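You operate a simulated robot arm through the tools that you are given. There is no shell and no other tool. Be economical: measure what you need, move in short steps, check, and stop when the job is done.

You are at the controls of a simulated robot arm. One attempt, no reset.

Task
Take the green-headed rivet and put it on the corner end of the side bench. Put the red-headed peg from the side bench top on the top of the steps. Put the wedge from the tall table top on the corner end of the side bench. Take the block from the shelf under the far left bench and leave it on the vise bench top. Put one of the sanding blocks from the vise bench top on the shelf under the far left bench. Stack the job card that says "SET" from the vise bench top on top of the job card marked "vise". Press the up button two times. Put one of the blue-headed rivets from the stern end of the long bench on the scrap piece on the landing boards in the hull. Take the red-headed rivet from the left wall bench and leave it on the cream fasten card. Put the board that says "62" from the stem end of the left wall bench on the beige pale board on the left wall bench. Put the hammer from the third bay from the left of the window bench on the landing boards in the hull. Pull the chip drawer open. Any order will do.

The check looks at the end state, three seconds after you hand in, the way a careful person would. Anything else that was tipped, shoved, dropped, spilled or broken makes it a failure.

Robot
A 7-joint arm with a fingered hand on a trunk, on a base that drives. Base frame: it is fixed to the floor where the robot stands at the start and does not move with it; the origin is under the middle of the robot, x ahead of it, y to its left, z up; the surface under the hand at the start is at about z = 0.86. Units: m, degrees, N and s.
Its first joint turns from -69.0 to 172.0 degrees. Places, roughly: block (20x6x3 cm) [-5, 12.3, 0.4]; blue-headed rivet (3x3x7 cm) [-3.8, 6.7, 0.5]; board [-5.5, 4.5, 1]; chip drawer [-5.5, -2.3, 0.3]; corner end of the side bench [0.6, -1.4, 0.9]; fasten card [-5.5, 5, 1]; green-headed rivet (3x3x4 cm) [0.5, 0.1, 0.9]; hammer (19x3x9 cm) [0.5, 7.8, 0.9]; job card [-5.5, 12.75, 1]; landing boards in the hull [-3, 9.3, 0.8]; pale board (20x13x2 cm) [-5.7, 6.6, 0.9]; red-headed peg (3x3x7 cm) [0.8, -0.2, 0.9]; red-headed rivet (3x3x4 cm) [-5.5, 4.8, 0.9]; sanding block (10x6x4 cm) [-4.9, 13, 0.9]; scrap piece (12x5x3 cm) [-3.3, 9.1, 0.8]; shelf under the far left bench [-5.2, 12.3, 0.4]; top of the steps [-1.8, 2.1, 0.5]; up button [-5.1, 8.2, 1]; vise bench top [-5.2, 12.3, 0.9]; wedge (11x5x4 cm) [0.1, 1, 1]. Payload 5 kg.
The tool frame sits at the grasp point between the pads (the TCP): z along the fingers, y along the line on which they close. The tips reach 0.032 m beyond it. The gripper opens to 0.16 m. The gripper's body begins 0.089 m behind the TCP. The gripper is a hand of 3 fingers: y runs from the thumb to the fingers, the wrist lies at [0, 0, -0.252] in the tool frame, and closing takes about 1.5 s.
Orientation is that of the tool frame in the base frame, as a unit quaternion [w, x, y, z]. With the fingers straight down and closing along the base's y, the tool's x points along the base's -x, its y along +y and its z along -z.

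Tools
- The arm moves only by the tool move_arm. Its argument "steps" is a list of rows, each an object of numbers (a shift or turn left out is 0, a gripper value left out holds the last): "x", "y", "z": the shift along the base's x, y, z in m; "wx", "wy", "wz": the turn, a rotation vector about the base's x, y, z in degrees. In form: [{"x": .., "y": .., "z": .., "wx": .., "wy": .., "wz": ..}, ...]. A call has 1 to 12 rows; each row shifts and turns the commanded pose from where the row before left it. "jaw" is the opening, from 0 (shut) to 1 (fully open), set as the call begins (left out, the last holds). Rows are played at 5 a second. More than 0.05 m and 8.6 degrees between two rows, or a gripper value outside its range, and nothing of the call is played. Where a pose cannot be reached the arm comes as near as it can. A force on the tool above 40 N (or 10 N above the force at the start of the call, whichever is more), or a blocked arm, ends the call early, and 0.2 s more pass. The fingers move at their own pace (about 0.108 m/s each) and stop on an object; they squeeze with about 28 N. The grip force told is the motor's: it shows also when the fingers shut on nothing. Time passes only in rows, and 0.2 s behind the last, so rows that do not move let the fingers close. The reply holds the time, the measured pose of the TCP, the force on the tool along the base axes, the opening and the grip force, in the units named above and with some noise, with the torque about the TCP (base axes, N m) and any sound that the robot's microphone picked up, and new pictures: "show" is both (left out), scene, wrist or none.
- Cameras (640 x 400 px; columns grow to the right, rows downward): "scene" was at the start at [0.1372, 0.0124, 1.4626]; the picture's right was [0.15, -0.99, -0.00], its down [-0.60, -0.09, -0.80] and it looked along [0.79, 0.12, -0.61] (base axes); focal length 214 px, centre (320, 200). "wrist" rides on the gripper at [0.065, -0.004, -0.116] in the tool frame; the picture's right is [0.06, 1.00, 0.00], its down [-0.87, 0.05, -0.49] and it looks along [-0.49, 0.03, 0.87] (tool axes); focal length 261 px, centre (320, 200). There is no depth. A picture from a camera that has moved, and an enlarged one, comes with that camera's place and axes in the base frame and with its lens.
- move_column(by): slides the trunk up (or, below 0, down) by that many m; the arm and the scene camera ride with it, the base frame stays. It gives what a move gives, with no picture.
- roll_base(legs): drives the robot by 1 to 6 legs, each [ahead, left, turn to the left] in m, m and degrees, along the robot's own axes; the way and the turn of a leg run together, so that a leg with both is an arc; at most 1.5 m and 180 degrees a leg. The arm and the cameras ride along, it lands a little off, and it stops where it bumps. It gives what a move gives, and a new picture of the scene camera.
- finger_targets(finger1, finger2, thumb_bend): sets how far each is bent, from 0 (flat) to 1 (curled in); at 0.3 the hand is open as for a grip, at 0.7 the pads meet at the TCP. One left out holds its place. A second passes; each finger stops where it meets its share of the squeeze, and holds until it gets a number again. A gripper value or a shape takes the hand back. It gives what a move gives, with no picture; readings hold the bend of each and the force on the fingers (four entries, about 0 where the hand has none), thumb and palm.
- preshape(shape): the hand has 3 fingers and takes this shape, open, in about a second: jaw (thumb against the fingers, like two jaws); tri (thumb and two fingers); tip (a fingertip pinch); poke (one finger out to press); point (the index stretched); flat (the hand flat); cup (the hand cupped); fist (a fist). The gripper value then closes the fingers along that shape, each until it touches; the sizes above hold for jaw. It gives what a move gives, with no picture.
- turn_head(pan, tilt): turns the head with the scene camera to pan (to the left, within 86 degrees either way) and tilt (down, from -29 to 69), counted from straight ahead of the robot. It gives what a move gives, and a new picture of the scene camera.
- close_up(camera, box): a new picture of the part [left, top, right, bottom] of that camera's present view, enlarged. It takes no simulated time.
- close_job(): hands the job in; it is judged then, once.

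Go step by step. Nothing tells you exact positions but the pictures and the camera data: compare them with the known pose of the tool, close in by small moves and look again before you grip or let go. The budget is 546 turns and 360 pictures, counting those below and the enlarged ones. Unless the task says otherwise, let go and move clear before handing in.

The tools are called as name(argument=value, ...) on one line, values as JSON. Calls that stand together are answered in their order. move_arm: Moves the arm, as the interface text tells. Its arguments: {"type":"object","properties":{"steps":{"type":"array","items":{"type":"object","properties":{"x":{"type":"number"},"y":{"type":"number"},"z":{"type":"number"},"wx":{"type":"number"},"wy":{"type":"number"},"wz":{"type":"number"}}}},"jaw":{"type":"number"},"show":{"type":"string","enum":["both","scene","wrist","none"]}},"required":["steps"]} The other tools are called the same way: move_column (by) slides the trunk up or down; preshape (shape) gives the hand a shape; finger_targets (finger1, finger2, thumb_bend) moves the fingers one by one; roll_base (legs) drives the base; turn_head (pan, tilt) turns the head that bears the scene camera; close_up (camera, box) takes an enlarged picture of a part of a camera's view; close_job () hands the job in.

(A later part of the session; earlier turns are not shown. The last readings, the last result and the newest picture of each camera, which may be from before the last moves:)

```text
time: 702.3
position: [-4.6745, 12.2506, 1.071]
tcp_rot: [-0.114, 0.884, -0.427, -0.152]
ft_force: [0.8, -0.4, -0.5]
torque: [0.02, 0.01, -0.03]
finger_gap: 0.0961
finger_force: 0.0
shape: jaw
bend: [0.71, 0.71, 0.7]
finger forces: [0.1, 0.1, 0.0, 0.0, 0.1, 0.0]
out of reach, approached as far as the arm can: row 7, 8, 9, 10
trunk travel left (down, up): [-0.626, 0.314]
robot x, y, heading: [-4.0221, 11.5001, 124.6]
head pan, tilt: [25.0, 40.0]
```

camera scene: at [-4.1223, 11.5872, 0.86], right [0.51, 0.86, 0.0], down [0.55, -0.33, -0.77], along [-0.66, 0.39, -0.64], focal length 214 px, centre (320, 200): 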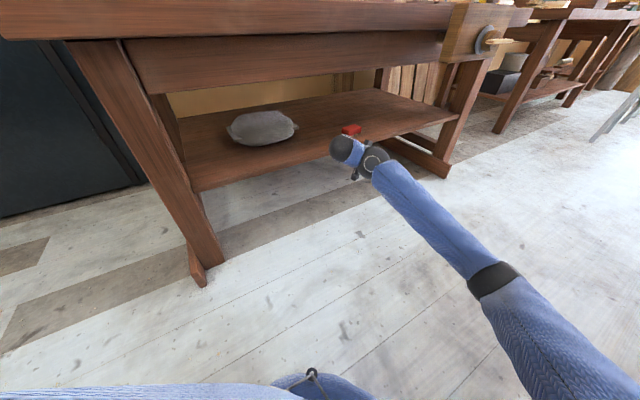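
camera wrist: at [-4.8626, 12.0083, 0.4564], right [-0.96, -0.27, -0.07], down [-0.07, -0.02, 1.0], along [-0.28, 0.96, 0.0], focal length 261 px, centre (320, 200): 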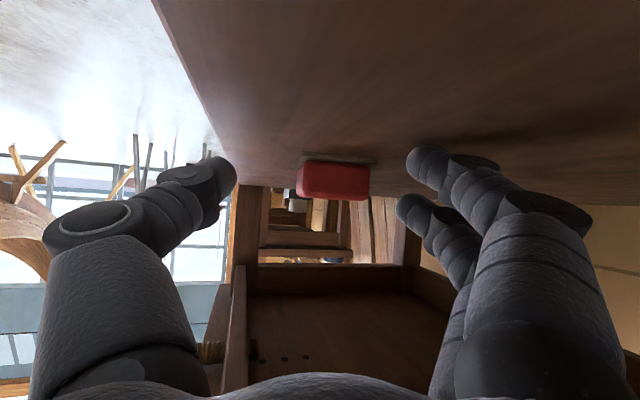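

move_arm(steps=[{"x": 0.025, "y": -0.03, "z": 0.02}, {"x": 0.025, "y": -0.03, "z": 0.02}, {"x": 0.025, "y": -0.03, "z": 0.02}, {"x": 0.025, "y": -0.03, "wx": -6.5, "wy": -3.4}, {"x": 0.025, "y": -0.03, "wx": -6.5, "wy": -3.4}, {"x": 0.025, "y": -0.03, "wx": -6.5, "wy": -3.4}, {"x": 0.025, "y": -0.03}, {}], show="none")

roll_base(legs=[[0, 0, 55.5], [0, 0.5, 0]])

```text
time: 704.1
position: [-4.7481, 12.2032, 0.9815]
tcp_rot: [0.0, 0.901, -0.435, 0.002]
ft_force: [-0.6, 0.3, -0.6]
torque: [0.03, 0.01, 0.01]
finger_gap: 0.096
finger_force: 0.1
shape: jaw
bend: [0.71, 0.71, 0.7]
finger forces: [0.1, 0.0, 0.0, 0.1, 0.1, 0.0]
out of reach, approached as far as the arm can: row 1, 2, 3, 4, 5, 6, 7
trunk travel left (down, up): [-0.626, 0.314]
robot x, y, heading: [-4.0237, 11.5031, 124.8]
head pan, tilt: [25.0, 40.0]
```

```text
time: 709.1
position: [-5.026, 10.8509, 0.9824]
tcp_rot: [-0.001, 0.998, 0.059, 0.003]
ft_force: [0.7, -1.3, 0.2]
torque: [0.03, 0.01, -0.02]
finger_gap: 0.096
finger_force: 0.1
shape: jaw
bend: [0.71, 0.71, 0.7]
finger forces: [0.1, 0.1, 0.0, 0.0, 0.0, 0.0]
trunk travel left (down, up): [-0.626, 0.314]
robot x, y, heading: [-4.0454, 11.1014, -176.9]
head pan, tilt: [25.0, 40.0]
stopped in leg 2: the robot was blocked; the commanded pose is now the measured one
camera scene: at [-4.1709, 11.0566, 1.4599], right [-0.47, 0.88, 0.0], down [0.57, 0.3, -0.77], along [-0.68, -0.36, -0.64], focal length 214 px, centre (320, 200)
```

scene: 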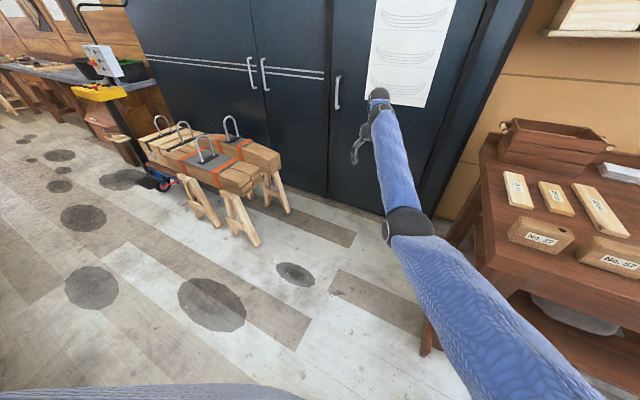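

The base was blocked by a prop again; I move forward away from it and look at the bench to check that nothing was disturbed.

roll_base(legs=[[0.25, 0, 0]])

turn_head(pan=-45, tilt=35)

```text
time: 711.0
position: [-5.2793, 10.8363, 0.9808]
tcp_rot: [-0.001, 0.998, 0.06, 0.002]
ft_force: [-0.5, -0.3, -0.4]
torque: [0.01, -0.04, -0.01]
finger_gap: 0.0957
finger_force: 0.1
shape: jaw
bend: [0.71, 0.71, 0.7]
finger forces: [0.1, 0.0, 0.0, 0.1, 0.1, 0.0]
trunk travel left (down, up): [-0.626, 0.314]
robot x, y, heading: [-4.2997, 11.0898, -176.9]
head pan, tilt: [25.0, 40.0]
camera scene: at [-4.4239, 11.0437, 1.4598], right [-0.47, 0.88, 0.0], down [0.57, 0.3, -0.77], along [-0.67, -0.36, -0.64], focal length 214 px, centre (320, 200)
```

scene: 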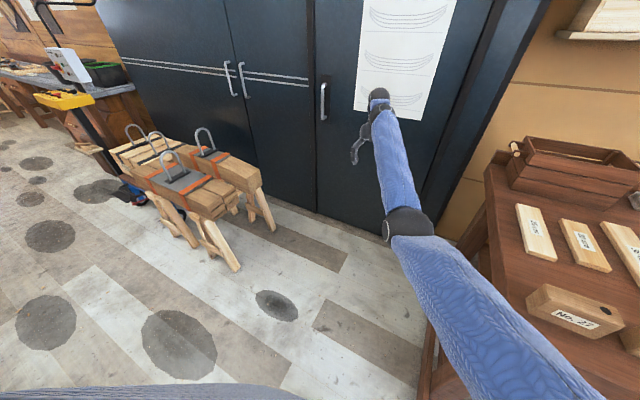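

```text
time: 712.4
position: [-5.2762, 10.836, 0.9821]
tcp_rot: [-0.001, 0.998, 0.059, 0.002]
ft_force: [0.2, -0.8, 0.4]
torque: [0.0, -0.01, 0.02]
finger_gap: 0.0959
finger_force: 0.0
shape: jaw
bend: [0.71, 0.71, 0.7]
finger forces: [0.0, 0.0, 0.0, 0.1, 0.1, 0.0]
trunk travel left (down, up): [-0.626, 0.314]
robot x, y, heading: [-4.3003, 11.088, -177.0]
head pan, tilt: [-45.0, 35.0]
camera scene: at [-4.413, 11.1426, 1.4675], right [0.67, 0.74, 0.0], down [0.43, -0.38, -0.82], along [-0.61, 0.55, -0.57], focal length 214 px, centre (320, 200)
```

scene: 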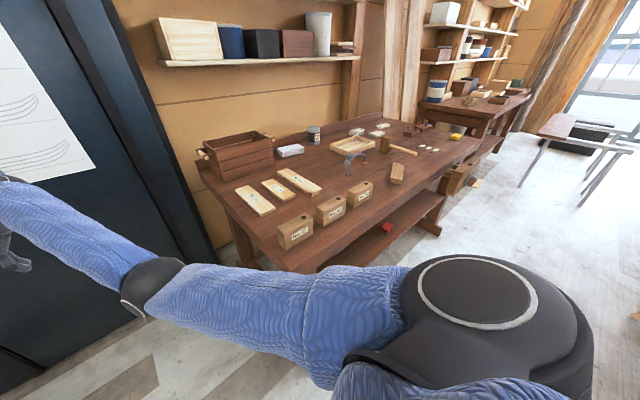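

All blocks are in place. Now the hammer. I retract the arm and take the known way round the bow to the window side.

move_arm(steps=[{"x": 0.05}, {"x": 0.05}, {"x": 0.05, "z": 0}, {"x": 0.04, "z": 0.03}, {"x": 0.04, "z": 0.03}, {"x": 0.04, "z": 0.03}, {"x": 0.04, "z": 0.03}, {"x": 0.04, "z": 0.03}, {"x": 0.04, "y": 0.03, "z": 0}, {"x": 0.04, "y": 0.03}, {"x": 0.03, "y": 0.04}, {"y": 0.05}], jaw=0.5, show="none")

roll_base(legs=[[0.08, 1.5, -3], [0, 1.5, 0], [0, 1.5, 0], [0, 1.5, 0], [0, 1.5, 0], [0, 1.5, 0]])

```text
time: 715.0
position: [-5.2837, 10.8721, 0.9431]
tcp_rot: [-0.001, 0.998, 0.06, 0.002]
ft_force: [0.4, -0.1, -0.5]
torque: [0.02, -0.02, -0.01]
finger_gap: 0.0806
finger_force: 0.1
shape: jaw
bend: [0.72, 0.72, 0.7]
finger forces: [0.0, 0.0, 0.0, 0.1, 0.0, 0.0]
out of reach, approached as far as the arm can: row 1, 2, 3, 4, 5, 6, 7, 8, 9, 10, 11, 12
trunk travel left (down, up): [-0.626, 0.314]
robot x, y, heading: [-4.2969, 11.0893, -177.0]
head pan, tilt: [-45.0, 35.0]
```

```text
refused: leg 1 is longer than a leg can be; nothing moved
```

The arm is stuck in an awkward elbow posture. I tilt the hand outward again and retract in that posture.

move_arm(steps=[{"wy": 8, "z": 0.01}, {"wy": 8, "z": 0.01}, {"wy": 8, "z": 0.01}, {"wy": 8, "z": 0.01}, {"wy": 8, "z": 0.01}, {}], show="none")

move_arm(steps=[{"x": 0.03}, {"x": 0.03}, {"x": 0.03}, {"x": 0.03}, {"x": 0.03}, {}], show="none")

```text
time: 716.4
position: [-5.2805, 10.8729, 0.9934]
tcp_rot: [-0.021, 0.939, 0.057, -0.34]
ft_force: [-0.2, -1.3, 0.4]
torque: [0.01, 0.0, -0.03]
finger_gap: 0.0804
finger_force: 0.1
shape: jaw
bend: [0.72, 0.72, 0.7]
finger forces: [0.0, 0.0, 0.0, 0.0, 0.0, 0.1]
trunk travel left (down, up): [-0.626, 0.314]
robot x, y, heading: [-4.2982, 11.0809, -177.1]
head pan, tilt: [-45.0, 35.0]
```

```text
time: 717.8
position: [-5.1323, 10.8746, 0.9955]
tcp_rot: [-0.021, 0.939, 0.055, -0.339]
ft_force: [0.4, 0.3, -0.2]
torque: [-0.03, 0.0, -0.01]
finger_gap: 0.0802
finger_force: 0.1
shape: jaw
bend: [0.72, 0.72, 0.7]
finger forces: [0.0, 0.0, 0.0, 0.1, 0.0, 0.0]
trunk travel left (down, up): [-0.626, 0.314]
robot x, y, heading: [-4.2963, 11.0851, -176.9]
head pan, tilt: [-45.0, 35.0]
```

move_arm(steps=[{"x": 0.02, "z": 0.04}, {"x": 0.02, "z": 0.04}, {"x": 0.02, "z": 0.04}, {"x": 0.02, "z": 0.04}, {"x": 0.02, "z": 0.04}, {"x": 0.02, "z": 0.04}, {}], show="none")

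move_arm(steps=[{"wy": -7, "y": 0.03}, {"wy": -7, "y": 0.03}, {"wy": -7, "y": 0.03}, {"wy": -7, "y": 0.03}, {"wy": -7, "y": 0.03}, {"wy": -5, "y": 0.03}, {}], show="none")

```text
time: 719.4
position: [-5.1074, 10.876, 1.0423]
tcp_rot: [-0.02, 0.939, 0.057, -0.34]
ft_force: [-0.5, 0.5, -0.3]
torque: [0.01, -0.02, 0.0]
finger_gap: 0.0806
finger_force: 0.1
shape: jaw
bend: [0.72, 0.72, 0.7]
finger forces: [0.1, 0.0, 0.0, 0.0, 0.0, 0.1]
out of reach, approached as far as the arm can: row 2, 3, 4, 5, 6
trunk travel left (down, up): [-0.626, 0.314]
robot x, y, heading: [-4.2966, 11.083, -176.8]
head pan, tilt: [-45.0, 35.0]
```

```text
time: 721.0
position: [-5.1989, 10.9881, 0.7845]
tcp_rot: [0.0, 0.998, 0.06, -0.016]
ft_force: [0.1, 0.3, -0.3]
torque: [0.0, 0.01, 0.01]
finger_gap: 0.0802
finger_force: 0.0
shape: jaw
bend: [0.72, 0.72, 0.7]
finger forces: [0.0, 0.0, 0.1, 0.0, 0.2, 0.0]
out of reach, approached as far as the arm can: row 1, 2, 3, 4, 5, 6
trunk travel left (down, up): [-0.626, 0.314]
robot x, y, heading: [-4.2966, 11.0856, -176.8]
head pan, tilt: [-45.0, 35.0]
```

move_arm(steps=[{"x": 0.04}, {"x": 0.04}, {"x": 0.04}, {"x": 0.04}, {"x": 0.04}, {"x": 0.04}, {"x": 0.04}, {"x": 0.04}, {}], show="none")

move_arm(steps=[{"z": 0.04}, {"z": 0.04}, {"z": 0.04}, {"z": 0.04}, {"z": 0.04}, {"z": 0.04}, {"z": 0.04}, {"z": 0.04}, {}], show="none")

```text
time: 723.0
position: [-5.0694, 10.9888, 0.6797]
tcp_rot: [-0.001, 0.998, 0.059, 0.002]
ft_force: [0.9, 0.1, 1.0]
torque: [0.01, 0.02, -0.01]
finger_gap: 0.08
finger_force: 0.1
shape: jaw
bend: [0.72, 0.72, 0.7]
finger forces: [0.0, 0.0, 0.0, 0.0, 0.0, 0.1]
out of reach, approached as far as the arm can: row 1, 2, 3, 4, 5, 6, 7, 8
trunk travel left (down, up): [-0.626, 0.314]
robot x, y, heading: [-4.2954, 11.085, -177.0]
head pan, tilt: [-45.0, 35.0]
```

```text
time: 725.0
position: [-5.1376, 10.9067, 0.7465]
tcp_rot: [-0.001, 0.998, 0.059, 0.003]
ft_force: [0.7, 0.4, -0.1]
torque: [0.01, -0.01, 0.02]
finger_gap: 0.0801
finger_force: 0.1
shape: jaw
bend: [0.72, 0.72, 0.7]
finger forces: [0.0, 0.1, 0.0, 0.0, 0.1, 0.0]
out of reach, approached as far as the arm can: row 1, 2, 3, 4, 5, 6, 7, 8
trunk travel left (down, up): [-0.626, 0.314]
robot x, y, heading: [-4.2993, 11.087, -176.9]
head pan, tilt: [-45.0, 35.0]
```

move_arm(steps=[{"wy": 8}, {"wy": 8}, {"wy": 8}, {"wy": 8}, {"wy": 8}, {"wy": 8}, {"wy": 8}, {"wy": 8}, {"z": 0.04}, {"z": 0.04}, {"z": 0.04}, {}], show="none")

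move_arm(steps=[{"wz": -8}, {"wz": -8}, {"wz": -8}, {"wz": -8}, {"wz": -8}, {"wz": -8}, {"wz": -8}, {}], show="scene")

```text
time: 726.6
position: [-4.9764, 10.8655, 0.5876]
tcp_rot: [-0.007, 0.935, 0.073, -0.346]
ft_force: [0.2, -0.1, -0.1]
torque: [-0.02, -0.02, 0.01]
finger_gap: 0.0802
finger_force: 0.1
shape: jaw
bend: [0.72, 0.72, 0.7]
finger forces: [0.0, 0.1, 0.0, 0.0, 0.0, 0.0]
trunk travel left (down, up): [-0.626, 0.314]
robot x, y, heading: [-4.2948, 11.0771, -176.2]
head pan, tilt: [-45.0, 35.0]
stopped in row 8: the arm was blocked; the commanded pose is now the measured one
```

```text
time: 728.4
position: [-4.9839, 10.866, 0.5867]
tcp_rot: [-0.174, 0.858, -0.376, -0.303]
ft_force: [0.2, 0.7, 0.3]
torque: [0.03, -0.02, 0.01]
finger_gap: 0.08
finger_force: 0.0
shape: jaw
bend: [0.72, 0.72, 0.7]
finger forces: [0.0, 0.0, 0.0, 0.0, 0.1, 0.2]
trunk travel left (down, up): [-0.626, 0.314]
robot x, y, heading: [-4.296, 11.0762, -176.0]
head pan, tilt: [-45.0, 35.0]
camera scene: at [-4.4103, 11.1329, 1.4676], right [0.66, 0.75, 0.0], down [0.43, -0.38, -0.82], along [-0.62, 0.54, -0.57], focal length 214 px, centre (320, 200)
```

scene: 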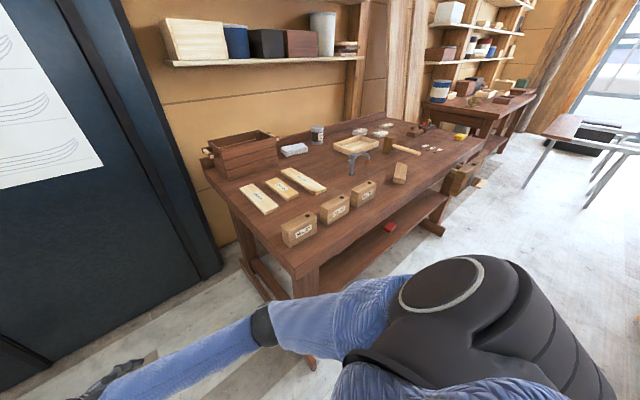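

move_arm(steps=[{"z": 0.045}, {"z": 0.045}, {"z": 0.045}, {"z": 0.045}, {"z": 0.045}, {"z": 0.045}, {"z": 0.045}, {"z": 0.045}, {"z": 0.045}, {"z": 0.045}, {"z": 0.045}, {}], show="none")

move_arm(steps=[{"y": 0.04, "wz": 5}, {"y": 0.04, "wz": 5}, {"y": 0.04, "wz": 5}, {"y": 0.04, "wz": 5}, {"y": 0.04, "wz": 5}, {"y": 0.04, "wz": 5}, {"y": 0.04, "wz": 5}, {}], show="none")

```text
time: 731.0
position: [-4.9834, 10.8696, 0.5935]
tcp_rot: [-0.172, 0.859, -0.374, -0.303]
ft_force: [0.5, 0.4, 0.2]
torque: [-0.03, 0.0, 0.03]
finger_gap: 0.0797
finger_force: 0.1
shape: jaw
bend: [0.72, 0.72, 0.7]
finger forces: [0.0, 0.0, 0.0, 0.0, 0.0, 0.1]
out of reach, approached as far as the arm can: row 1, 2, 3, 4, 5, 6, 7, 8, 9, 10, 11
trunk travel left (down, up): [-0.626, 0.314]
robot x, y, heading: [-4.2945, 11.0774, -176.1]
head pan, tilt: [-45.0, 35.0]
```

```text
time: 732.8
position: [-4.9723, 11.1364, 0.5836]
tcp_rot: [-0.073, 0.935, -0.093, -0.335]
ft_force: [-0.2, -0.6, -0.8]
torque: [-0.01, 0.01, 0.01]
finger_gap: 0.0803
finger_force: 0.0
shape: jaw
bend: [0.72, 0.72, 0.7]
finger forces: [0.0, 0.1, 0.0, 0.0, 0.1, 0.1]
trunk travel left (down, up): [-0.626, 0.314]
robot x, y, heading: [-4.2904, 11.0786, -176.2]
head pan, tilt: [-45.0, 35.0]
```

move_arm(steps=[{"wy": 8}, {"wy": 8}, {"wy": 8}, {"wy": 8}, {"wy": 8}, {"z": 0.045}, {"z": 0.045}, {"z": 0.045}, {"z": 0.045}, {"z": 0.045}, {"z": 0.045}, {}], show="none")

move_arm(steps=[{"z": 0.045}, {"z": 0.045}, {"z": 0.045}, {"z": 0.045}, {"z": 0.045}, {"z": 0.045}, {"z": 0.045}, {"z": 0.045}, {}], show="none")

```text
time: 733.9
position: [-4.8763, 11.3633, 0.565]
tcp_rot: [-0.093, 0.804, -0.201, -0.552]
ft_force: [25.8, -81.0, 16.3]
torque: [1.14, -0.73, -5.0]
finger_gap: 0.0586
finger_force: 0.0
shape: jaw
bend: [0.72, 0.72, 0.7]
finger forces: [0.0, 0.1, 0.0, 0.1, 83.7, 0.1]
trunk travel left (down, up): [-0.626, 0.314]
robot x, y, heading: [-4.279, 11.1653, 171.3]
head pan, tilt: [-45.0, 35.0]
stopped in row 5: the force on the tool passed its limit at 167 N (the readings are from after the stop); the commanded pose is now the measured one
```

```text
time: 735.1
position: [-4.8886, 11.3546, 0.7688]
tcp_rot: [-0.092, 0.808, -0.195, -0.548]
ft_force: [-5.2, -32.0, -29.5]
torque: [-0.62, 2.23, -1.29]
finger_gap: 0.0662
finger_force: 0.0
shape: jaw
bend: [0.72, 0.72, 0.7]
finger forces: [0.1, 0.0, 0.1, 0.0, 35.8, 15.6]
trunk travel left (down, up): [-0.626, 0.314]
robot x, y, heading: [-4.2777, 11.1656, 171.9]
head pan, tilt: [-45.0, 35.0]
stopped in row 6: the force on the tool passed its limit at 166 N (the readings are from after the stop); the commanded pose is now the measured one
```

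The hand ran into the bench's left leg. I back away immediately.

roll_base(legs=[[0, 0.35, 0]])

```text
time: 737.4
position: [-4.9389, 11.018, 0.7713]
tcp_rot: [-0.097, 0.806, -0.199, -0.549]
ft_force: [-0.8, -0.2, 0.1]
torque: [0.04, 0.01, -0.04]
finger_gap: 0.0794
finger_force: 0.1
shape: jaw
bend: [0.72, 0.72, 0.7]
finger forces: [0.1, 0.0, 0.0, 0.1, 0.1, 0.0]
trunk travel left (down, up): [-0.626, 0.314]
robot x, y, heading: [-4.3268, 10.8232, 171.4]
head pan, tilt: [-45.0, 35.0]
camera scene: at [-4.4308, 10.8975, 1.4676], right [0.8, 0.59, 0.0], down [0.34, -0.46, -0.82], along [-0.49, 0.66, -0.57], focal length 214 px, centre (320, 200)
```

scene: 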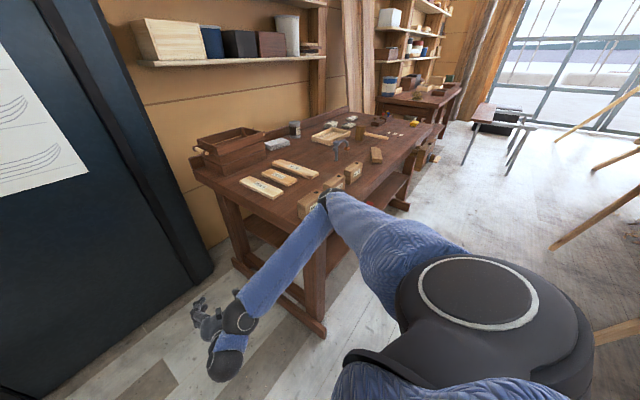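

The elbow has come up again and the bench looks unchanged. I raise and straighten the hand now.

move_arm(steps=[{"z": 0.04}, {"z": 0.04}, {"z": 0.04}, {"z": 0.04}, {"z": 0.04}, {"z": 0.04}, {"z": 0.04}, {"z": 0.04}, {}], show="none")

move_arm(steps=[{"wy": -8}, {"wy": -8}, {"wy": -8}, {"wy": -8}, {"wy": -8}, {"wy": -8}, {"wy": -8}, {}], show="none")

```text
time: 739.4
position: [-4.957, 11.0395, 1.016]
tcp_rot: [-0.093, 0.806, -0.196, -0.55]
ft_force: [-0.6, 0.6, -0.2]
torque: [-0.01, 0.02, 0.02]
finger_gap: 0.0797
finger_force: 0.1
shape: jaw
bend: [0.72, 0.72, 0.7]
finger forces: [0.1, 0.1, 0.1, 0.0, 0.0, 0.0]
out of reach, approached as far as the arm can: row 4, 5, 6, 7, 8
trunk travel left (down, up): [-0.626, 0.314]
robot x, y, heading: [-4.3293, 10.8221, 171.5]
head pan, tilt: [-45.0, 35.0]
```

```text
time: 741.2
position: [-4.9662, 11.1174, 0.9415]
tcp_rot: [-0.133, 0.903, -0.173, -0.371]
ft_force: [-0.4, 0.1, 0.1]
torque: [0.01, -0.02, -0.04]
finger_gap: 0.0799
finger_force: 0.0
shape: jaw
bend: [0.72, 0.72, 0.7]
finger forces: [0.1, 0.0, 0.0, 0.0, 0.0, 0.0]
out of reach, approached as far as the arm can: row 1, 2, 3, 4, 5, 6, 7
trunk travel left (down, up): [-0.626, 0.314]
robot x, y, heading: [-4.3322, 10.8212, 171.5]
head pan, tilt: [-45.0, 35.0]
```

move_arm(steps=[{"wz": 5, "x": -0.025, "y": -0.035}, {"wz": 5, "x": -0.025, "y": -0.035}, {"wz": 5, "x": -0.025, "y": -0.035}, {"wz": 5, "x": -0.025, "y": -0.035}, {"x": -0.025, "y": -0.03}, {}], show="none")

move_arm(steps=[{"wx": -1, "wy": -7.5, "z": 0.01}, {"wx": -1, "wy": -7.5, "z": 0.01}, {"wx": -1, "wy": -7.5, "z": 0.01}, {"wx": -1, "wy": -7.5, "z": 0.01}, {"wx": -1, "wy": -7.5, "z": 0.01}, {"wx": -1, "wy": -7.5, "z": 0.01}, {}], show="none")

```text
time: 742.6
position: [-5.0907, 10.9503, 0.9424]
tcp_rot: [-0.066, 0.918, -0.014, -0.39]
ft_force: [-0.4, 0.2, 0.4]
torque: [0.01, -0.02, 0.0]
finger_gap: 0.0798
finger_force: 0.0
shape: jaw
bend: [0.72, 0.72, 0.7]
finger forces: [0.0, 0.1, 0.0, 0.0, 0.1, 0.1]
trunk travel left (down, up): [-0.626, 0.314]
robot x, y, heading: [-4.3268, 10.8219, 171.4]
head pan, tilt: [-45.0, 35.0]
```

```text
time: 744.2
position: [-5.0904, 10.9504, 0.9531]
tcp_rot: [-0.057, 0.953, -0.014, -0.297]
ft_force: [0.0, 0.6, -0.5]
torque: [-0.02, 0.02, 0.0]
finger_gap: 0.0798
finger_force: 0.1
shape: jaw
bend: [0.72, 0.72, 0.7]
finger forces: [0.0, 0.0, 0.1, 0.0, 0.0, 0.0]
out of reach, approached as far as the arm can: row 2, 3, 4, 5, 6
trunk travel left (down, up): [-0.626, 0.314]
robot x, y, heading: [-4.3283, 10.819, 171.4]
head pan, tilt: [-45.0, 35.0]
```

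turn_head(pan=-10, tilt=35)

```text
time: 745.2
position: [-5.0911, 10.9524, 0.9532]
tcp_rot: [-0.056, 0.953, -0.012, -0.297]
ft_force: [-0.5, 0.6, -0.2]
torque: [-0.02, 0.01, -0.01]
finger_gap: 0.0798
finger_force: 0.1
shape: jaw
bend: [0.72, 0.72, 0.7]
finger forces: [0.0, 0.0, 0.1, 0.0, 0.0, 0.0]
trunk travel left (down, up): [-0.626, 0.314]
robot x, y, heading: [-4.326, 10.8196, 171.5]
head pan, tilt: [-10.0, 35.0]
camera scene: at [-4.4618, 10.8558, 1.4675], right [0.32, 0.95, 0.0], down [0.54, -0.18, -0.82], along [-0.78, 0.26, -0.57], focal length 214 px, centre (320, 200)
```

scene: 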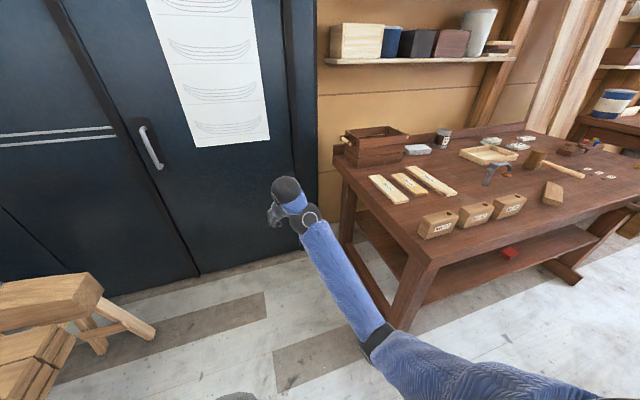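

The elbow is still low. I raise the trunk for clearance, turn to face down the free aisle, and stretch the arm out fully to re-form the elbow.

move_column(by=0.31)

roll_base(legs=[[0, 0, 98]])

move_arm(steps=[{"y": -0.045, "z": 0.01}, {"y": -0.045, "z": 0.01}, {"y": -0.045, "z": 0.01}, {"y": -0.045, "z": 0.01}, {"y": -0.045, "z": 0.02}, {"y": -0.045, "z": 0.02}, {"y": -0.045, "z": 0.02}, {"y": -0.045, "z": 0.02}, {"y": -0.045, "z": 0.02}, {"y": -0.045, "z": 0.02}, {}], show="none")

```text
time: 748.3
position: [-5.0915, 10.9524, 1.2631]
tcp_rot: [-0.056, 0.953, -0.013, -0.297]
ft_force: [-0.4, -0.1, 0.0]
torque: [-0.02, -0.03, 0.01]
finger_gap: 0.0799
finger_force: 0.0
shape: jaw
bend: [0.72, 0.72, 0.7]
finger forces: [0.0, 0.0, 0.0, 0.1, 0.0, 0.0]
trunk travel left (down, up): [-0.936, 0.004]
robot x, y, heading: [-4.3304, 10.8189, 171.4]
head pan, tilt: [-10.0, 35.0]
```

```text
time: 752.8
position: [-4.353, 10.0485, 1.2636]
tcp_rot: [0.188, 0.634, 0.712, -0.237]
ft_force: [0.2, 0.5, 0.2]
torque: [0.01, 0.02, -0.01]
finger_gap: 0.0798
finger_force: 0.1
shape: jaw
bend: [0.72, 0.72, 0.7]
finger forces: [0.0, 0.0, 0.0, 0.0, 0.0, 0.0]
trunk travel left (down, up): [-0.936, 0.004]
robot x, y, heading: [-4.3328, 10.823, -90.2]
head pan, tilt: [-10.0, 35.0]
camera scene: at [-4.3451, 10.6829, 1.7775], right [-0.98, 0.18, 0.0], down [0.1, 0.56, -0.82], along [-0.15, -0.81, -0.57], focal length 214 px, centre (320, 200)
```

scene: 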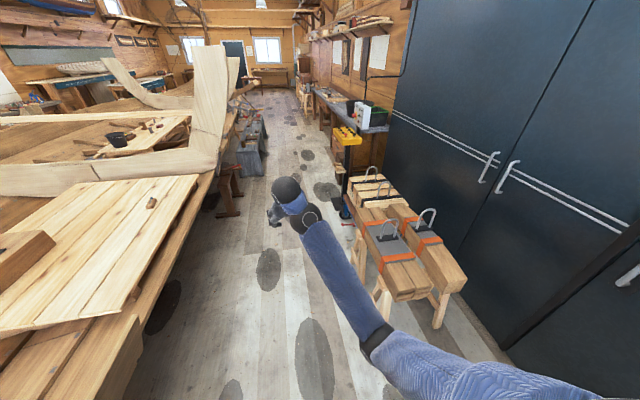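

```text
time: 755.2
position: [-4.3556, 9.6002, 1.4241]
tcp_rot: [0.188, 0.634, 0.712, -0.237]
ft_force: [-0.4, -0.2, 0.4]
torque: [0.01, 0.01, 0.03]
finger_gap: 0.08
finger_force: 0.0
shape: jaw
bend: [0.72, 0.72, 0.7]
finger forces: [0.0, 0.0, 0.1, 0.1, 0.0, 0.1]
trunk travel left (down, up): [-0.936, 0.004]
robot x, y, heading: [-4.3321, 10.8215, -90.4]
head pan, tilt: [-10.0, 35.0]
```

move_arm(steps=[{"y": -0.04, "z": 0.03}, {"y": -0.04, "z": 0.03}, {"y": -0.03, "z": 0.04}, {"z": 0.05}, {"z": 0.05}, {"z": 0.05}, {"z": 0.05}, {"z": 0.05}, {}], show="none")

move_arm(steps=[{"y": 0.04}, {"y": 0.04}, {"y": 0.04}, {"y": 0.04}, {"y": 0.04}, {"y": 0.04}, {"y": 0.04}, {"y": 0.04}, {"y": 0.04}, {"y": 0.04}, {"y": 0.04}, {"y": 0.04}], show="scene")

```text
time: 757.2
position: [-4.3677, 9.6111, 1.695]
tcp_rot: [0.188, 0.635, 0.711, -0.236]
ft_force: [0.4, -0.7, -0.4]
torque: [0.01, -0.02, 0.04]
finger_gap: 0.0798
finger_force: 0.0
shape: jaw
bend: [0.72, 0.72, 0.7]
finger forces: [0.1, 0.0, 0.0, 0.0, 0.0, 0.0]
out of reach, approached as far as the arm can: row 2, 3, 4, 5, 6, 7, 8
trunk travel left (down, up): [-0.936, 0.004]
robot x, y, heading: [-4.3302, 10.818, -90.5]
head pan, tilt: [-10.0, 35.0]
```

```text
time: 759.8
position: [-4.3714, 9.7735, 1.6871]
tcp_rot: [0.188, 0.635, 0.711, -0.237]
ft_force: [0.0, -0.4, 0.4]
torque: [-0.03, 0.01, 0.0]
finger_gap: 0.0798
finger_force: 0.0
shape: jaw
bend: [0.72, 0.72, 0.7]
finger forces: [0.1, 0.0, 0.0, 0.0, 0.1, 0.1]
out of reach, approached as far as the arm can: row 4, 5, 6, 7, 8, 9, 10, 11, 12
trunk travel left (down, up): [-0.936, 0.004]
robot x, y, heading: [-4.3285, 10.8217, -90.6]
head pan, tilt: [-10.0, 35.0]
camera scene: at [-4.3457, 10.6824, 1.7775], right [-0.98, 0.18, 0.0], down [0.1, 0.56, -0.82], along [-0.15, -0.81, -0.57], focal length 214 px, centre (320, 200)
```

scene: 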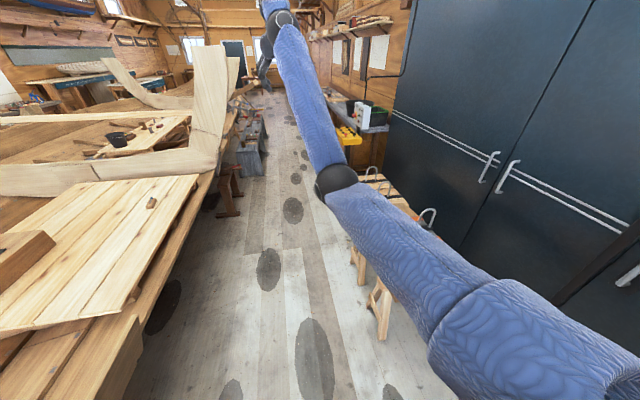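

move_arm(steps=[{"x": 0.045, "wz": 4}, {"x": 0.045, "wz": 4}, {"x": 0.045, "wz": 4}, {"x": 0.045, "wz": 4}, {"x": 0.045, "wz": 4}, {"x": 0.045, "wz": 4}, {"x": 0.045, "wz": 4}, {"x": 0.045, "wz": 4}, {"x": 0.045, "y": 0.02, "wz": 4}, {"x": 0.045, "y": 0.02, "wz": 4}, {"x": 0.045, "y": 0.02, "wz": 4}, {"x": 0.045, "y": 0.02, "wz": 4}], show="none")

move_arm(steps=[{"z": -0.04}, {"z": -0.04}, {"z": -0.04}, {"z": -0.04}, {"z": -0.04}, {"z": -0.04}, {}], show="scene")

```text
time: 762.4
position: [-4.113, 9.8134, 1.7093]
tcp_rot: [0.268, 0.29, 0.907, -0.144]
ft_force: [0.6, -1.0, -0.2]
torque: [0.02, -0.04, 0.05]
finger_gap: 0.0801
finger_force: 0.1
shape: jaw
bend: [0.72, 0.72, 0.7]
finger forces: [0.0, 0.0, 0.0, 0.0, 0.0, 0.0]
out of reach, approached as far as the arm can: row 6, 7, 8, 9, 10, 11, 12
trunk travel left (down, up): [-0.936, 0.004]
robot x, y, heading: [-4.3288, 10.8198, -90.5]
head pan, tilt: [-10.0, 35.0]
```

```text
time: 764.0
position: [-4.1133, 9.8152, 1.4643]
tcp_rot: [0.269, 0.29, 0.908, -0.14]
ft_force: [-0.3, 0.1, -1.3]
torque: [-0.03, -0.01, 0.0]
finger_gap: 0.0801
finger_force: 0.2
shape: jaw
bend: [0.72, 0.72, 0.7]
finger forces: [0.1, 0.0, 0.0, 0.0, 0.0, 0.1]
trunk travel left (down, up): [-0.936, 0.004]
robot x, y, heading: [-4.328, 10.8224, -90.5]
head pan, tilt: [-10.0, 35.0]
camera scene: at [-4.3452, 10.6833, 1.7776], right [-0.98, 0.18, 0.0], down [0.1, 0.56, -0.82], along [-0.15, -0.81, -0.57], focal length 214 px, centre (320, 200)
```

scene: 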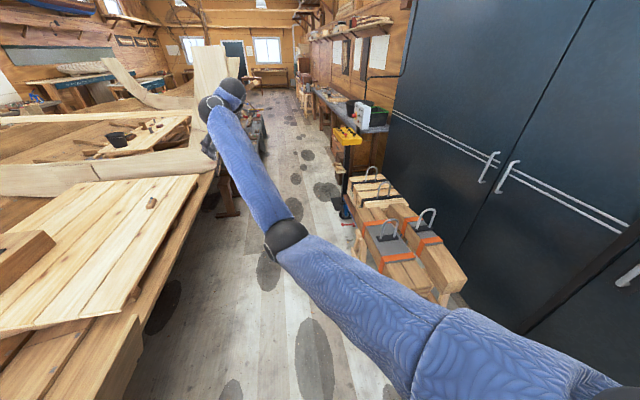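

move_arm(steps=[{"wz": -8, "y": 0.02}, {"wz": -8, "y": 0.02}, {"wz": -8, "y": 0.02}, {"wz": -8, "y": 0.02}, {"wz": -8, "y": 0.02}, {"wz": -8, "y": 0.02}, {"wz": -8, "y": 0.02}, {"wz": -8, "y": 0.02}, {"wz": -8, "y": 0.02}, {"wz": -8, "y": 0.02}, {"wz": -8, "y": 0.02}, {"wz": -8, "y": 0.02}], show="none")

move_arm(steps=[{"y": 0.04}, {"y": 0.04}, {"y": 0.04}, {"y": 0.04}, {"y": 0.04}, {"z": -0.04}, {"z": -0.04}, {"z": -0.04}, {}], show="none")

```text
time: 766.6
position: [-4.0774, 9.8412, 1.37]
tcp_rot: [0.086, 0.855, 0.423, -0.289]
ft_force: [0.0, -1.2, 0.0]
torque: [0.04, 0.01, 0.0]
finger_gap: 0.0799
finger_force: 0.1
shape: jaw
bend: [0.72, 0.72, 0.7]
finger forces: [0.1, 0.0, 0.0, 0.0, 0.0, 0.1]
out of reach, approached as far as the arm can: row 6, 7, 8, 9, 10, 11, 12
trunk travel left (down, up): [-0.936, 0.004]
robot x, y, heading: [-4.3276, 10.8205, -90.6]
head pan, tilt: [-10.0, 35.0]
```

```text
time: 768.6
position: [-4.0491, 9.8786, 1.1934]
tcp_rot: [0.085, 0.854, 0.423, -0.29]
ft_force: [-0.4, -0.2, -0.4]
torque: [-0.01, -0.02, 0.02]
finger_gap: 0.0801
finger_force: 0.0
shape: jaw
bend: [0.72, 0.72, 0.7]
finger forces: [0.0, 0.1, 0.1, 0.0, 0.0, 0.0]
out of reach, approached as far as the arm can: row 1, 2, 3, 4, 5
trunk travel left (down, up): [-0.936, 0.004]
robot x, y, heading: [-4.3294, 10.8205, -90.6]
head pan, tilt: [-10.0, 35.0]
```

I accept this elbow posture, which works fine with a tilted hand, and bring the hand back to the robot's centreline.

move_arm(steps=[{"wz": 7.5, "x": -0.035}, {"wz": 7.5, "x": -0.035}, {"wz": 7.5, "x": -0.035}, {"wz": 7.5, "x": -0.035}, {"wz": 7.5, "x": -0.035}, {"wz": 7.5, "x": -0.035}, {"x": -0.04}, {"wx": 6}, {"wx": 6}, {"wx": 6}, {}], show="none")

```text
time: 771.0
position: [-4.3002, 9.8792, 1.1945]
tcp_rot: [0.09, 0.65, 0.745, -0.119]
ft_force: [0.0, -0.4, 0.4]
torque: [-0.01, 0.02, 0.02]
finger_gap: 0.08
finger_force: 0.0
shape: jaw
bend: [0.72, 0.72, 0.7]
finger forces: [0.1, 0.0, 0.1, 0.1, 0.0, 0.0]
trunk travel left (down, up): [-0.936, 0.004]
robot x, y, heading: [-4.3273, 10.8197, -90.2]
head pan, tilt: [-10.0, 35.0]
```

move_arm(steps=[{"wx": 6}, {"wx": 6}, {"wx": 5}, {"y": 0.04}, {"y": 0.04}, {"y": 0.04}, {"y": 0.04}, {"y": 0.04}, {"y": 0.04}, {}], show="none")

move_arm(steps=[{"z": 0.04}, {"z": 0.04}, {"z": 0.04}, {"z": 0.04}, {}], show="scene")

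```text
time: 773.2
position: [-4.2965, 9.9033, 1.124]
tcp_rot: [0.022, 0.655, 0.754, -0.042]
ft_force: [0.6, 0.1, 0.6]
torque: [0.0, 0.01, 0.04]
finger_gap: 0.0801
finger_force: 0.1
shape: jaw
bend: [0.72, 0.72, 0.7]
finger forces: [0.0, 0.0, 0.0, 0.0, 0.1, 0.0]
out of reach, approached as far as the arm can: row 2, 3, 4, 5, 6, 7, 8, 9
trunk travel left (down, up): [-0.936, 0.004]
robot x, y, heading: [-4.3306, 10.8184, -90.5]
head pan, tilt: [-10.0, 35.0]
```

```text
time: 774.4
position: [-4.2973, 9.9029, 1.1251]
tcp_rot: [0.022, 0.655, 0.754, -0.042]
ft_force: [0.3, 0.7, -0.3]
torque: [0.0, -0.01, -0.03]
finger_gap: 0.08
finger_force: 0.0
shape: jaw
bend: [0.72, 0.72, 0.7]
finger forces: [0.0, 0.0, 0.0, 0.0, 0.0, 0.0]
out of reach, approached as far as the arm can: row 1, 2, 3, 4
trunk travel left (down, up): [-0.936, 0.004]
robot x, y, heading: [-4.3291, 10.82, -90.4]
head pan, tilt: [-10.0, 35.0]
camera scene: at [-4.3451, 10.6829, 1.7775], right [-0.98, 0.18, 0.0], down [0.1, 0.56, -0.82], along [-0.15, -0.81, -0.57], focal length 214 px, centre (320, 200)
```

scene: 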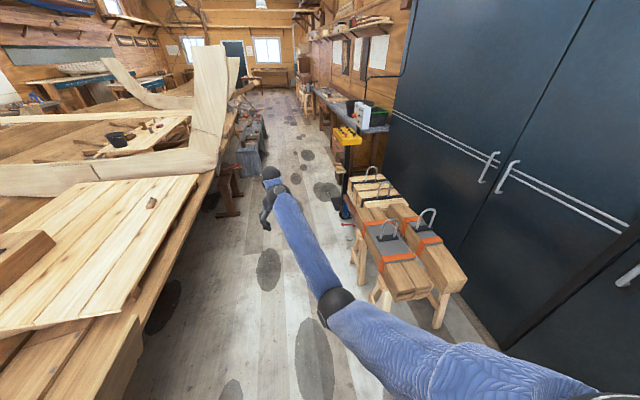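

The hand is nearly vertical again at 0.9 m reach, which will do. I drive round: south down the aisle, east past the bow, then north on the window side.

roll_base(legs=[[1.45, -0.08, 0], [1.5, 0, 0], [1.5, 0, 0], [1.5, 0, 0], [1.5, 0, 0], [1.5, 0, 0]])

```text
time: 816.9
position: [-4.6693, 0.9364, 1.1258]
tcp_rot: [0.022, 0.659, 0.751, -0.042]
ft_force: [-0.6, -0.1, 0.1]
torque: [-0.01, -0.01, 0.0]
finger_gap: 0.0799
finger_force: 0.0
shape: jaw
bend: [0.72, 0.72, 0.7]
finger forces: [0.1, 0.0, 0.0, 0.0, 0.1, 0.1]
trunk travel left (down, up): [-0.936, 0.004]
robot x, y, heading: [-4.6938, 1.8553, -91.2]
head pan, tilt: [-10.0, 35.0]
camera scene: at [-4.7102, 1.7173, 1.7775], right [-0.98, 0.19, 0.0], down [0.11, 0.56, -0.82], along [-0.16, -0.8, -0.57], focal length 214 px, centre (320, 200)
```

scene: 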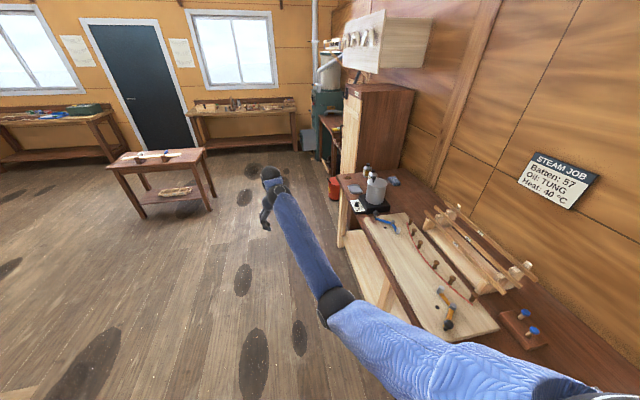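

roll_base(legs=[[1.3, 0.15, 0], [0, 0, 91.2], [1.5, 0, 0], [1.5, 0, 0], [0.5, 0, 0], [0, 0, 90]])

```text
time: 847.8
position: [-1.1549, 1.5382, 1.1247]
tcp_rot: [-0.041, 0.777, -0.628, -0.023]
ft_force: [0.6, -0.5, 0.0]
torque: [0.01, 0.0, 0.01]
finger_gap: 0.08
finger_force: 0.0
shape: jaw
bend: [0.72, 0.72, 0.7]
finger forces: [0.1, 0.0, 0.0, 0.1, 0.0, 0.1]
trunk travel left (down, up): [-0.936, 0.004]
robot x, y, heading: [-1.056, 0.629, 93.9]
head pan, tilt: [-10.0, 35.0]
camera scene: at [-1.0481, 0.7645, 1.7775], right [0.99, -0.11, 0.0], down [-0.06, -0.57, -0.82], along [0.09, 0.81, -0.57], focal length 214 px, centre (320, 200)
```

scene: 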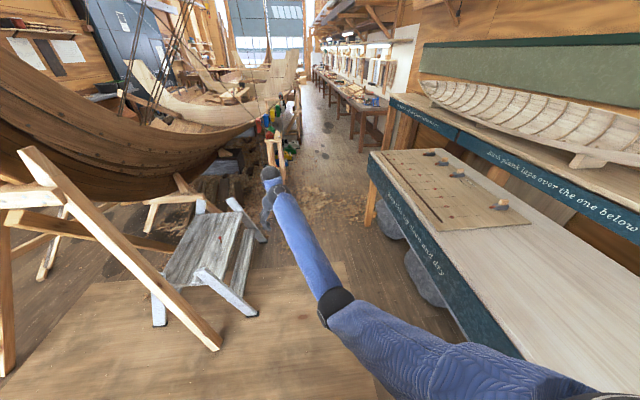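

The way north is clear between the table and the trestle. I continue to the window bench.

roll_base(legs=[[1.2, -0.15, -3.9], [1.2, -0.1, 0], [1.45, -0.1, 0], [1.45, -0.1, 0], [1.45, 0, 0], [0.35, 0, 0]])

turn_head(pan=-70, tilt=35)

```text
time: 881.9
position: [-0.5145, 8.6229, 1.1257]
tcp_rot: [-0.043, 0.744, -0.667, -0.022]
ft_force: [-0.4, 0.6, -0.2]
torque: [-0.02, -0.01, 0.03]
finger_gap: 0.0798
finger_force: 0.0
shape: jaw
bend: [0.72, 0.72, 0.7]
finger forces: [0.1, 0.0, 0.1, 0.1, 0.0, 0.0]
trunk travel left (down, up): [-0.936, 0.004]
robot x, y, heading: [-0.5108, 7.7037, 87.7]
head pan, tilt: [-10.0, 35.0]
camera scene: at [-0.4883, 7.8412, 1.7775], right [0.98, -0.21, 0.0], down [-0.12, -0.56, -0.82], along [0.17, 0.8, -0.57], focal length 214 px, centre (320, 200)
```

scene: 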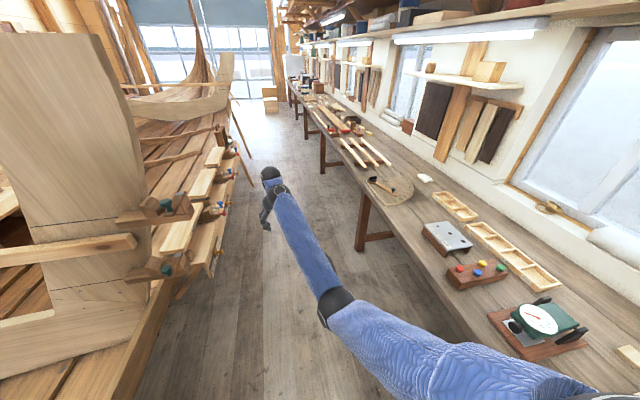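

```text
time: 883.2
position: [-0.515, 8.6209, 1.1259]
tcp_rot: [-0.043, 0.743, -0.667, -0.022]
ft_force: [0.4, -0.1, -0.2]
torque: [-0.01, 0.01, 0.03]
finger_gap: 0.08
finger_force: 0.1
shape: jaw
bend: [0.72, 0.72, 0.7]
finger forces: [0.1, 0.0, 0.1, 0.1, 0.0, 0.0]
trunk travel left (down, up): [-0.936, 0.004]
robot x, y, heading: [-0.5088, 7.7042, 88.2]
head pan, tilt: [-70.0, 35.0]
camera scene: at [-0.4231, 7.7814, 1.7775], right [0.31, -0.95, 0.0], down [-0.55, -0.18, -0.82], along [0.78, 0.25, -0.57], focal length 214 px, centre (320, 200)
```

scene: 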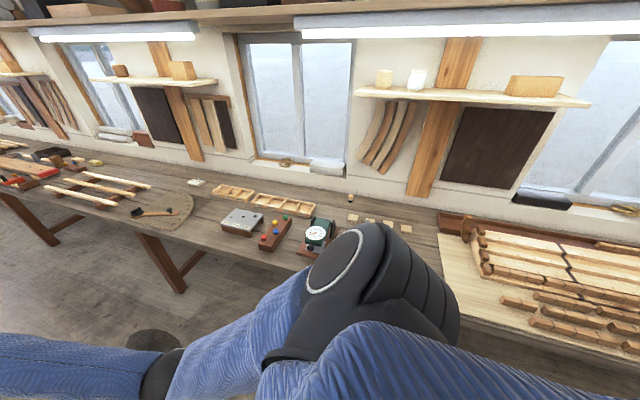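

The hammer should be near (0.5, 7.8), hidden behind my shoulder. I step back from the bench before turning to face it.

roll_base(legs=[[0, 0.35, 0], [0, 0, -88]])

turn_head(pan=15, tilt=35)

```text
time: 884.4
position: [-0.6072, 8.6271, 1.1233]
tcp_rot: [-0.043, 0.747, -0.663, -0.02]
ft_force: [-1.1, -0.5, -0.3]
torque: [0.0, -0.13, 0.02]
finger_gap: 0.0799
finger_force: 0.1
shape: jaw
bend: [0.72, 0.72, 0.7]
finger forces: [0.1, 0.0, 0.0, 0.0, 0.0, 0.0]
trunk travel left (down, up): [-0.936, 0.004]
robot x, y, heading: [-0.5867, 7.707, 88.5]
head pan, tilt: [-70.0, 35.0]
stopped in leg 1: the robot was blocked; the commanded pose is now the measured one
camera scene: at [-0.5076, 7.7877, 1.7779], right [0.32, -0.95, 0.0], down [-0.54, -0.18, -0.82], along [0.78, 0.26, -0.57], focal length 214 px, centre (320, 200)
```

scene: 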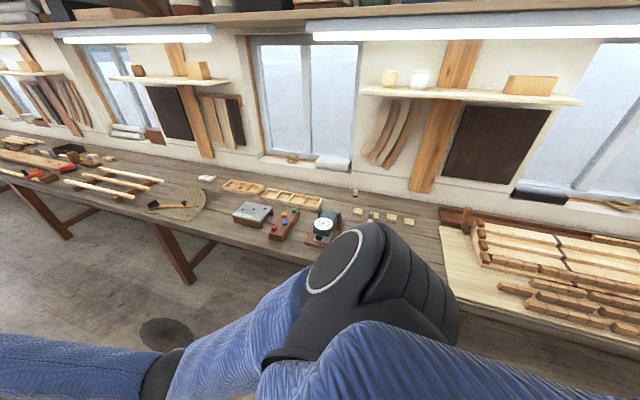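

```text
time: 886.0
position: [-0.6009, 8.6258, 1.1239]
tcp_rot: [-0.043, 0.748, -0.662, -0.022]
ft_force: [-0.6, 0.9, 0.3]
torque: [0.01, 0.0, -0.02]
finger_gap: 0.0801
finger_force: 0.1
shape: jaw
bend: [0.72, 0.72, 0.7]
finger forces: [0.1, 0.0, 0.0, 0.0, 0.0, 0.0]
trunk travel left (down, up): [-0.936, 0.004]
robot x, y, heading: [-0.5878, 7.7118, 88.5]
head pan, tilt: [15.0, 35.0]
camera scene: at [-0.6043, 7.8457, 1.7775], right [0.97, 0.23, 0.0], down [0.13, -0.56, -0.82], along [-0.19, 0.8, -0.57], focal length 214 px, centre (320, 200)
```

scene: 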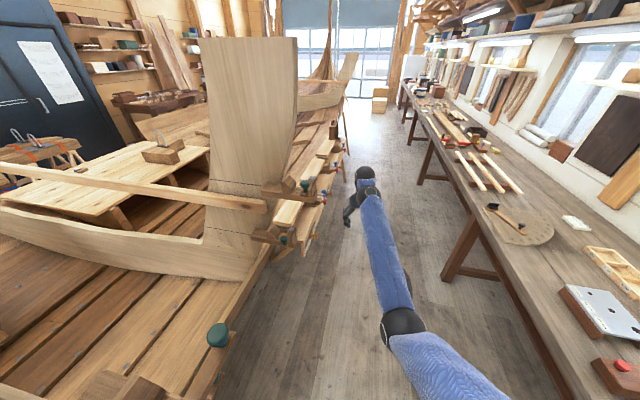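

The hull is close behind. The given hammer spot is ahead on the bench; I turn right to face the bench there, hand well above the items.

roll_base(legs=[[0, -0.04, 0], [0, 0, -88]])

turn_head(pan=0, tilt=45)

```text
time: 890.7
position: [0.3719, 7.7161, 1.1248]
tcp_rot: [0.046, -0.056, 0.997, -0.014]
ft_force: [0.2, -0.5, -0.2]
torque: [-0.02, 0.02, 0.01]
finger_gap: 0.0801
finger_force: 0.1
shape: jaw
bend: [0.72, 0.72, 0.7]
finger forces: [0.0, 0.0, 0.0, 0.0, 0.0, 0.0]
trunk travel left (down, up): [-0.936, 0.004]
robot x, y, heading: [-0.543, 7.7087, -2.0]
head pan, tilt: [15.0, 35.0]
camera scene: at [-0.4086, 7.7261, 1.7775], right [0.23, -0.97, 0.0], down [-0.56, -0.13, -0.82], along [0.8, 0.18, -0.57], focal length 214 px, centre (320, 200)
```

scene: 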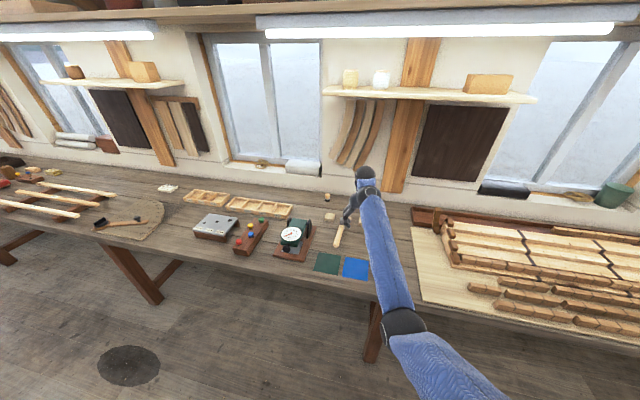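

```text
time: 891.5
position: [0.3708, 7.7157, 1.125]
tcp_rot: [0.046, -0.056, 0.997, -0.014]
ft_force: [0.8, -0.6, 0.2]
torque: [-0.03, -0.01, 0.0]
finger_gap: 0.0802
finger_force: 0.1
shape: jaw
bend: [0.72, 0.72, 0.7]
finger forces: [0.0, 0.0, 0.1, 0.0, 0.0, 0.1]
trunk travel left (down, up): [-0.936, 0.004]
robot x, y, heading: [-0.5468, 7.7074, -2.3]
head pan, tilt: [0.0, 45.0]
camera scene: at [-0.4131, 7.7038, 1.7627], right [-0.03, -1.0, 0.0], down [-0.71, 0.02, -0.71], along [0.71, -0.02, -0.71], focal length 214 px, centre (320, 200)
```

scene: 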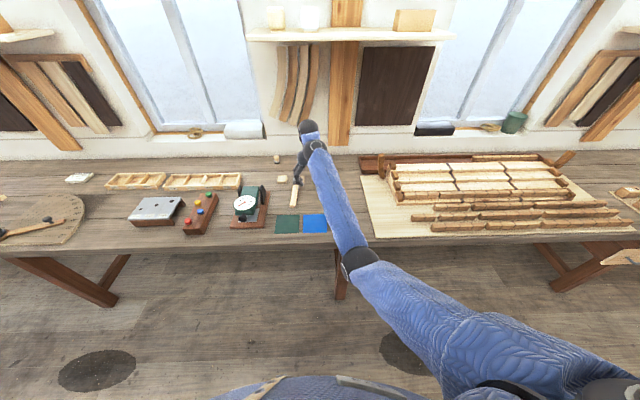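

move_arm(steps=[{}], show="wrist")

```text
time: 891.9
position: [0.3716, 7.7157, 1.124]
tcp_rot: [0.046, -0.056, 0.997, -0.013]
ft_force: [0.2, -0.1, -0.2]
torque: [-0.01, -0.02, 0.0]
finger_gap: 0.08
finger_force: 0.1
shape: jaw
bend: [0.72, 0.72, 0.7]
finger forces: [0.1, 0.0, 0.0, 0.0, 0.0, 0.0]
trunk travel left (down, up): [-0.936, 0.004]
robot x, y, heading: [-0.5461, 7.7139, -2.0]
head pan, tilt: [0.0, 45.0]
camera wrist: at [0.2977, 7.7083, 1.2332], right [-0.17, 0.98, -0.04], down [0.81, 0.16, 0.56], along [0.56, 0.06, -0.82], focal length 261 px, centre (320, 200)
```

wrist: 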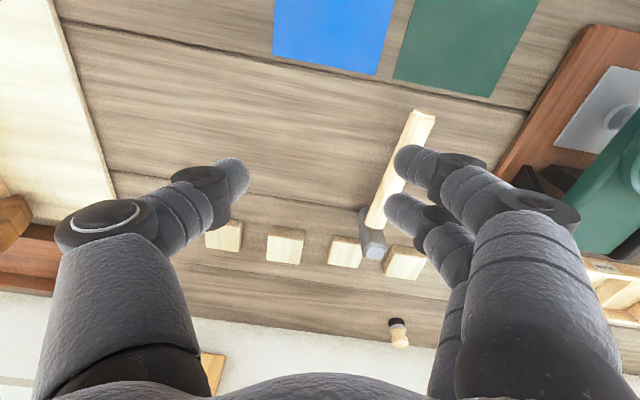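

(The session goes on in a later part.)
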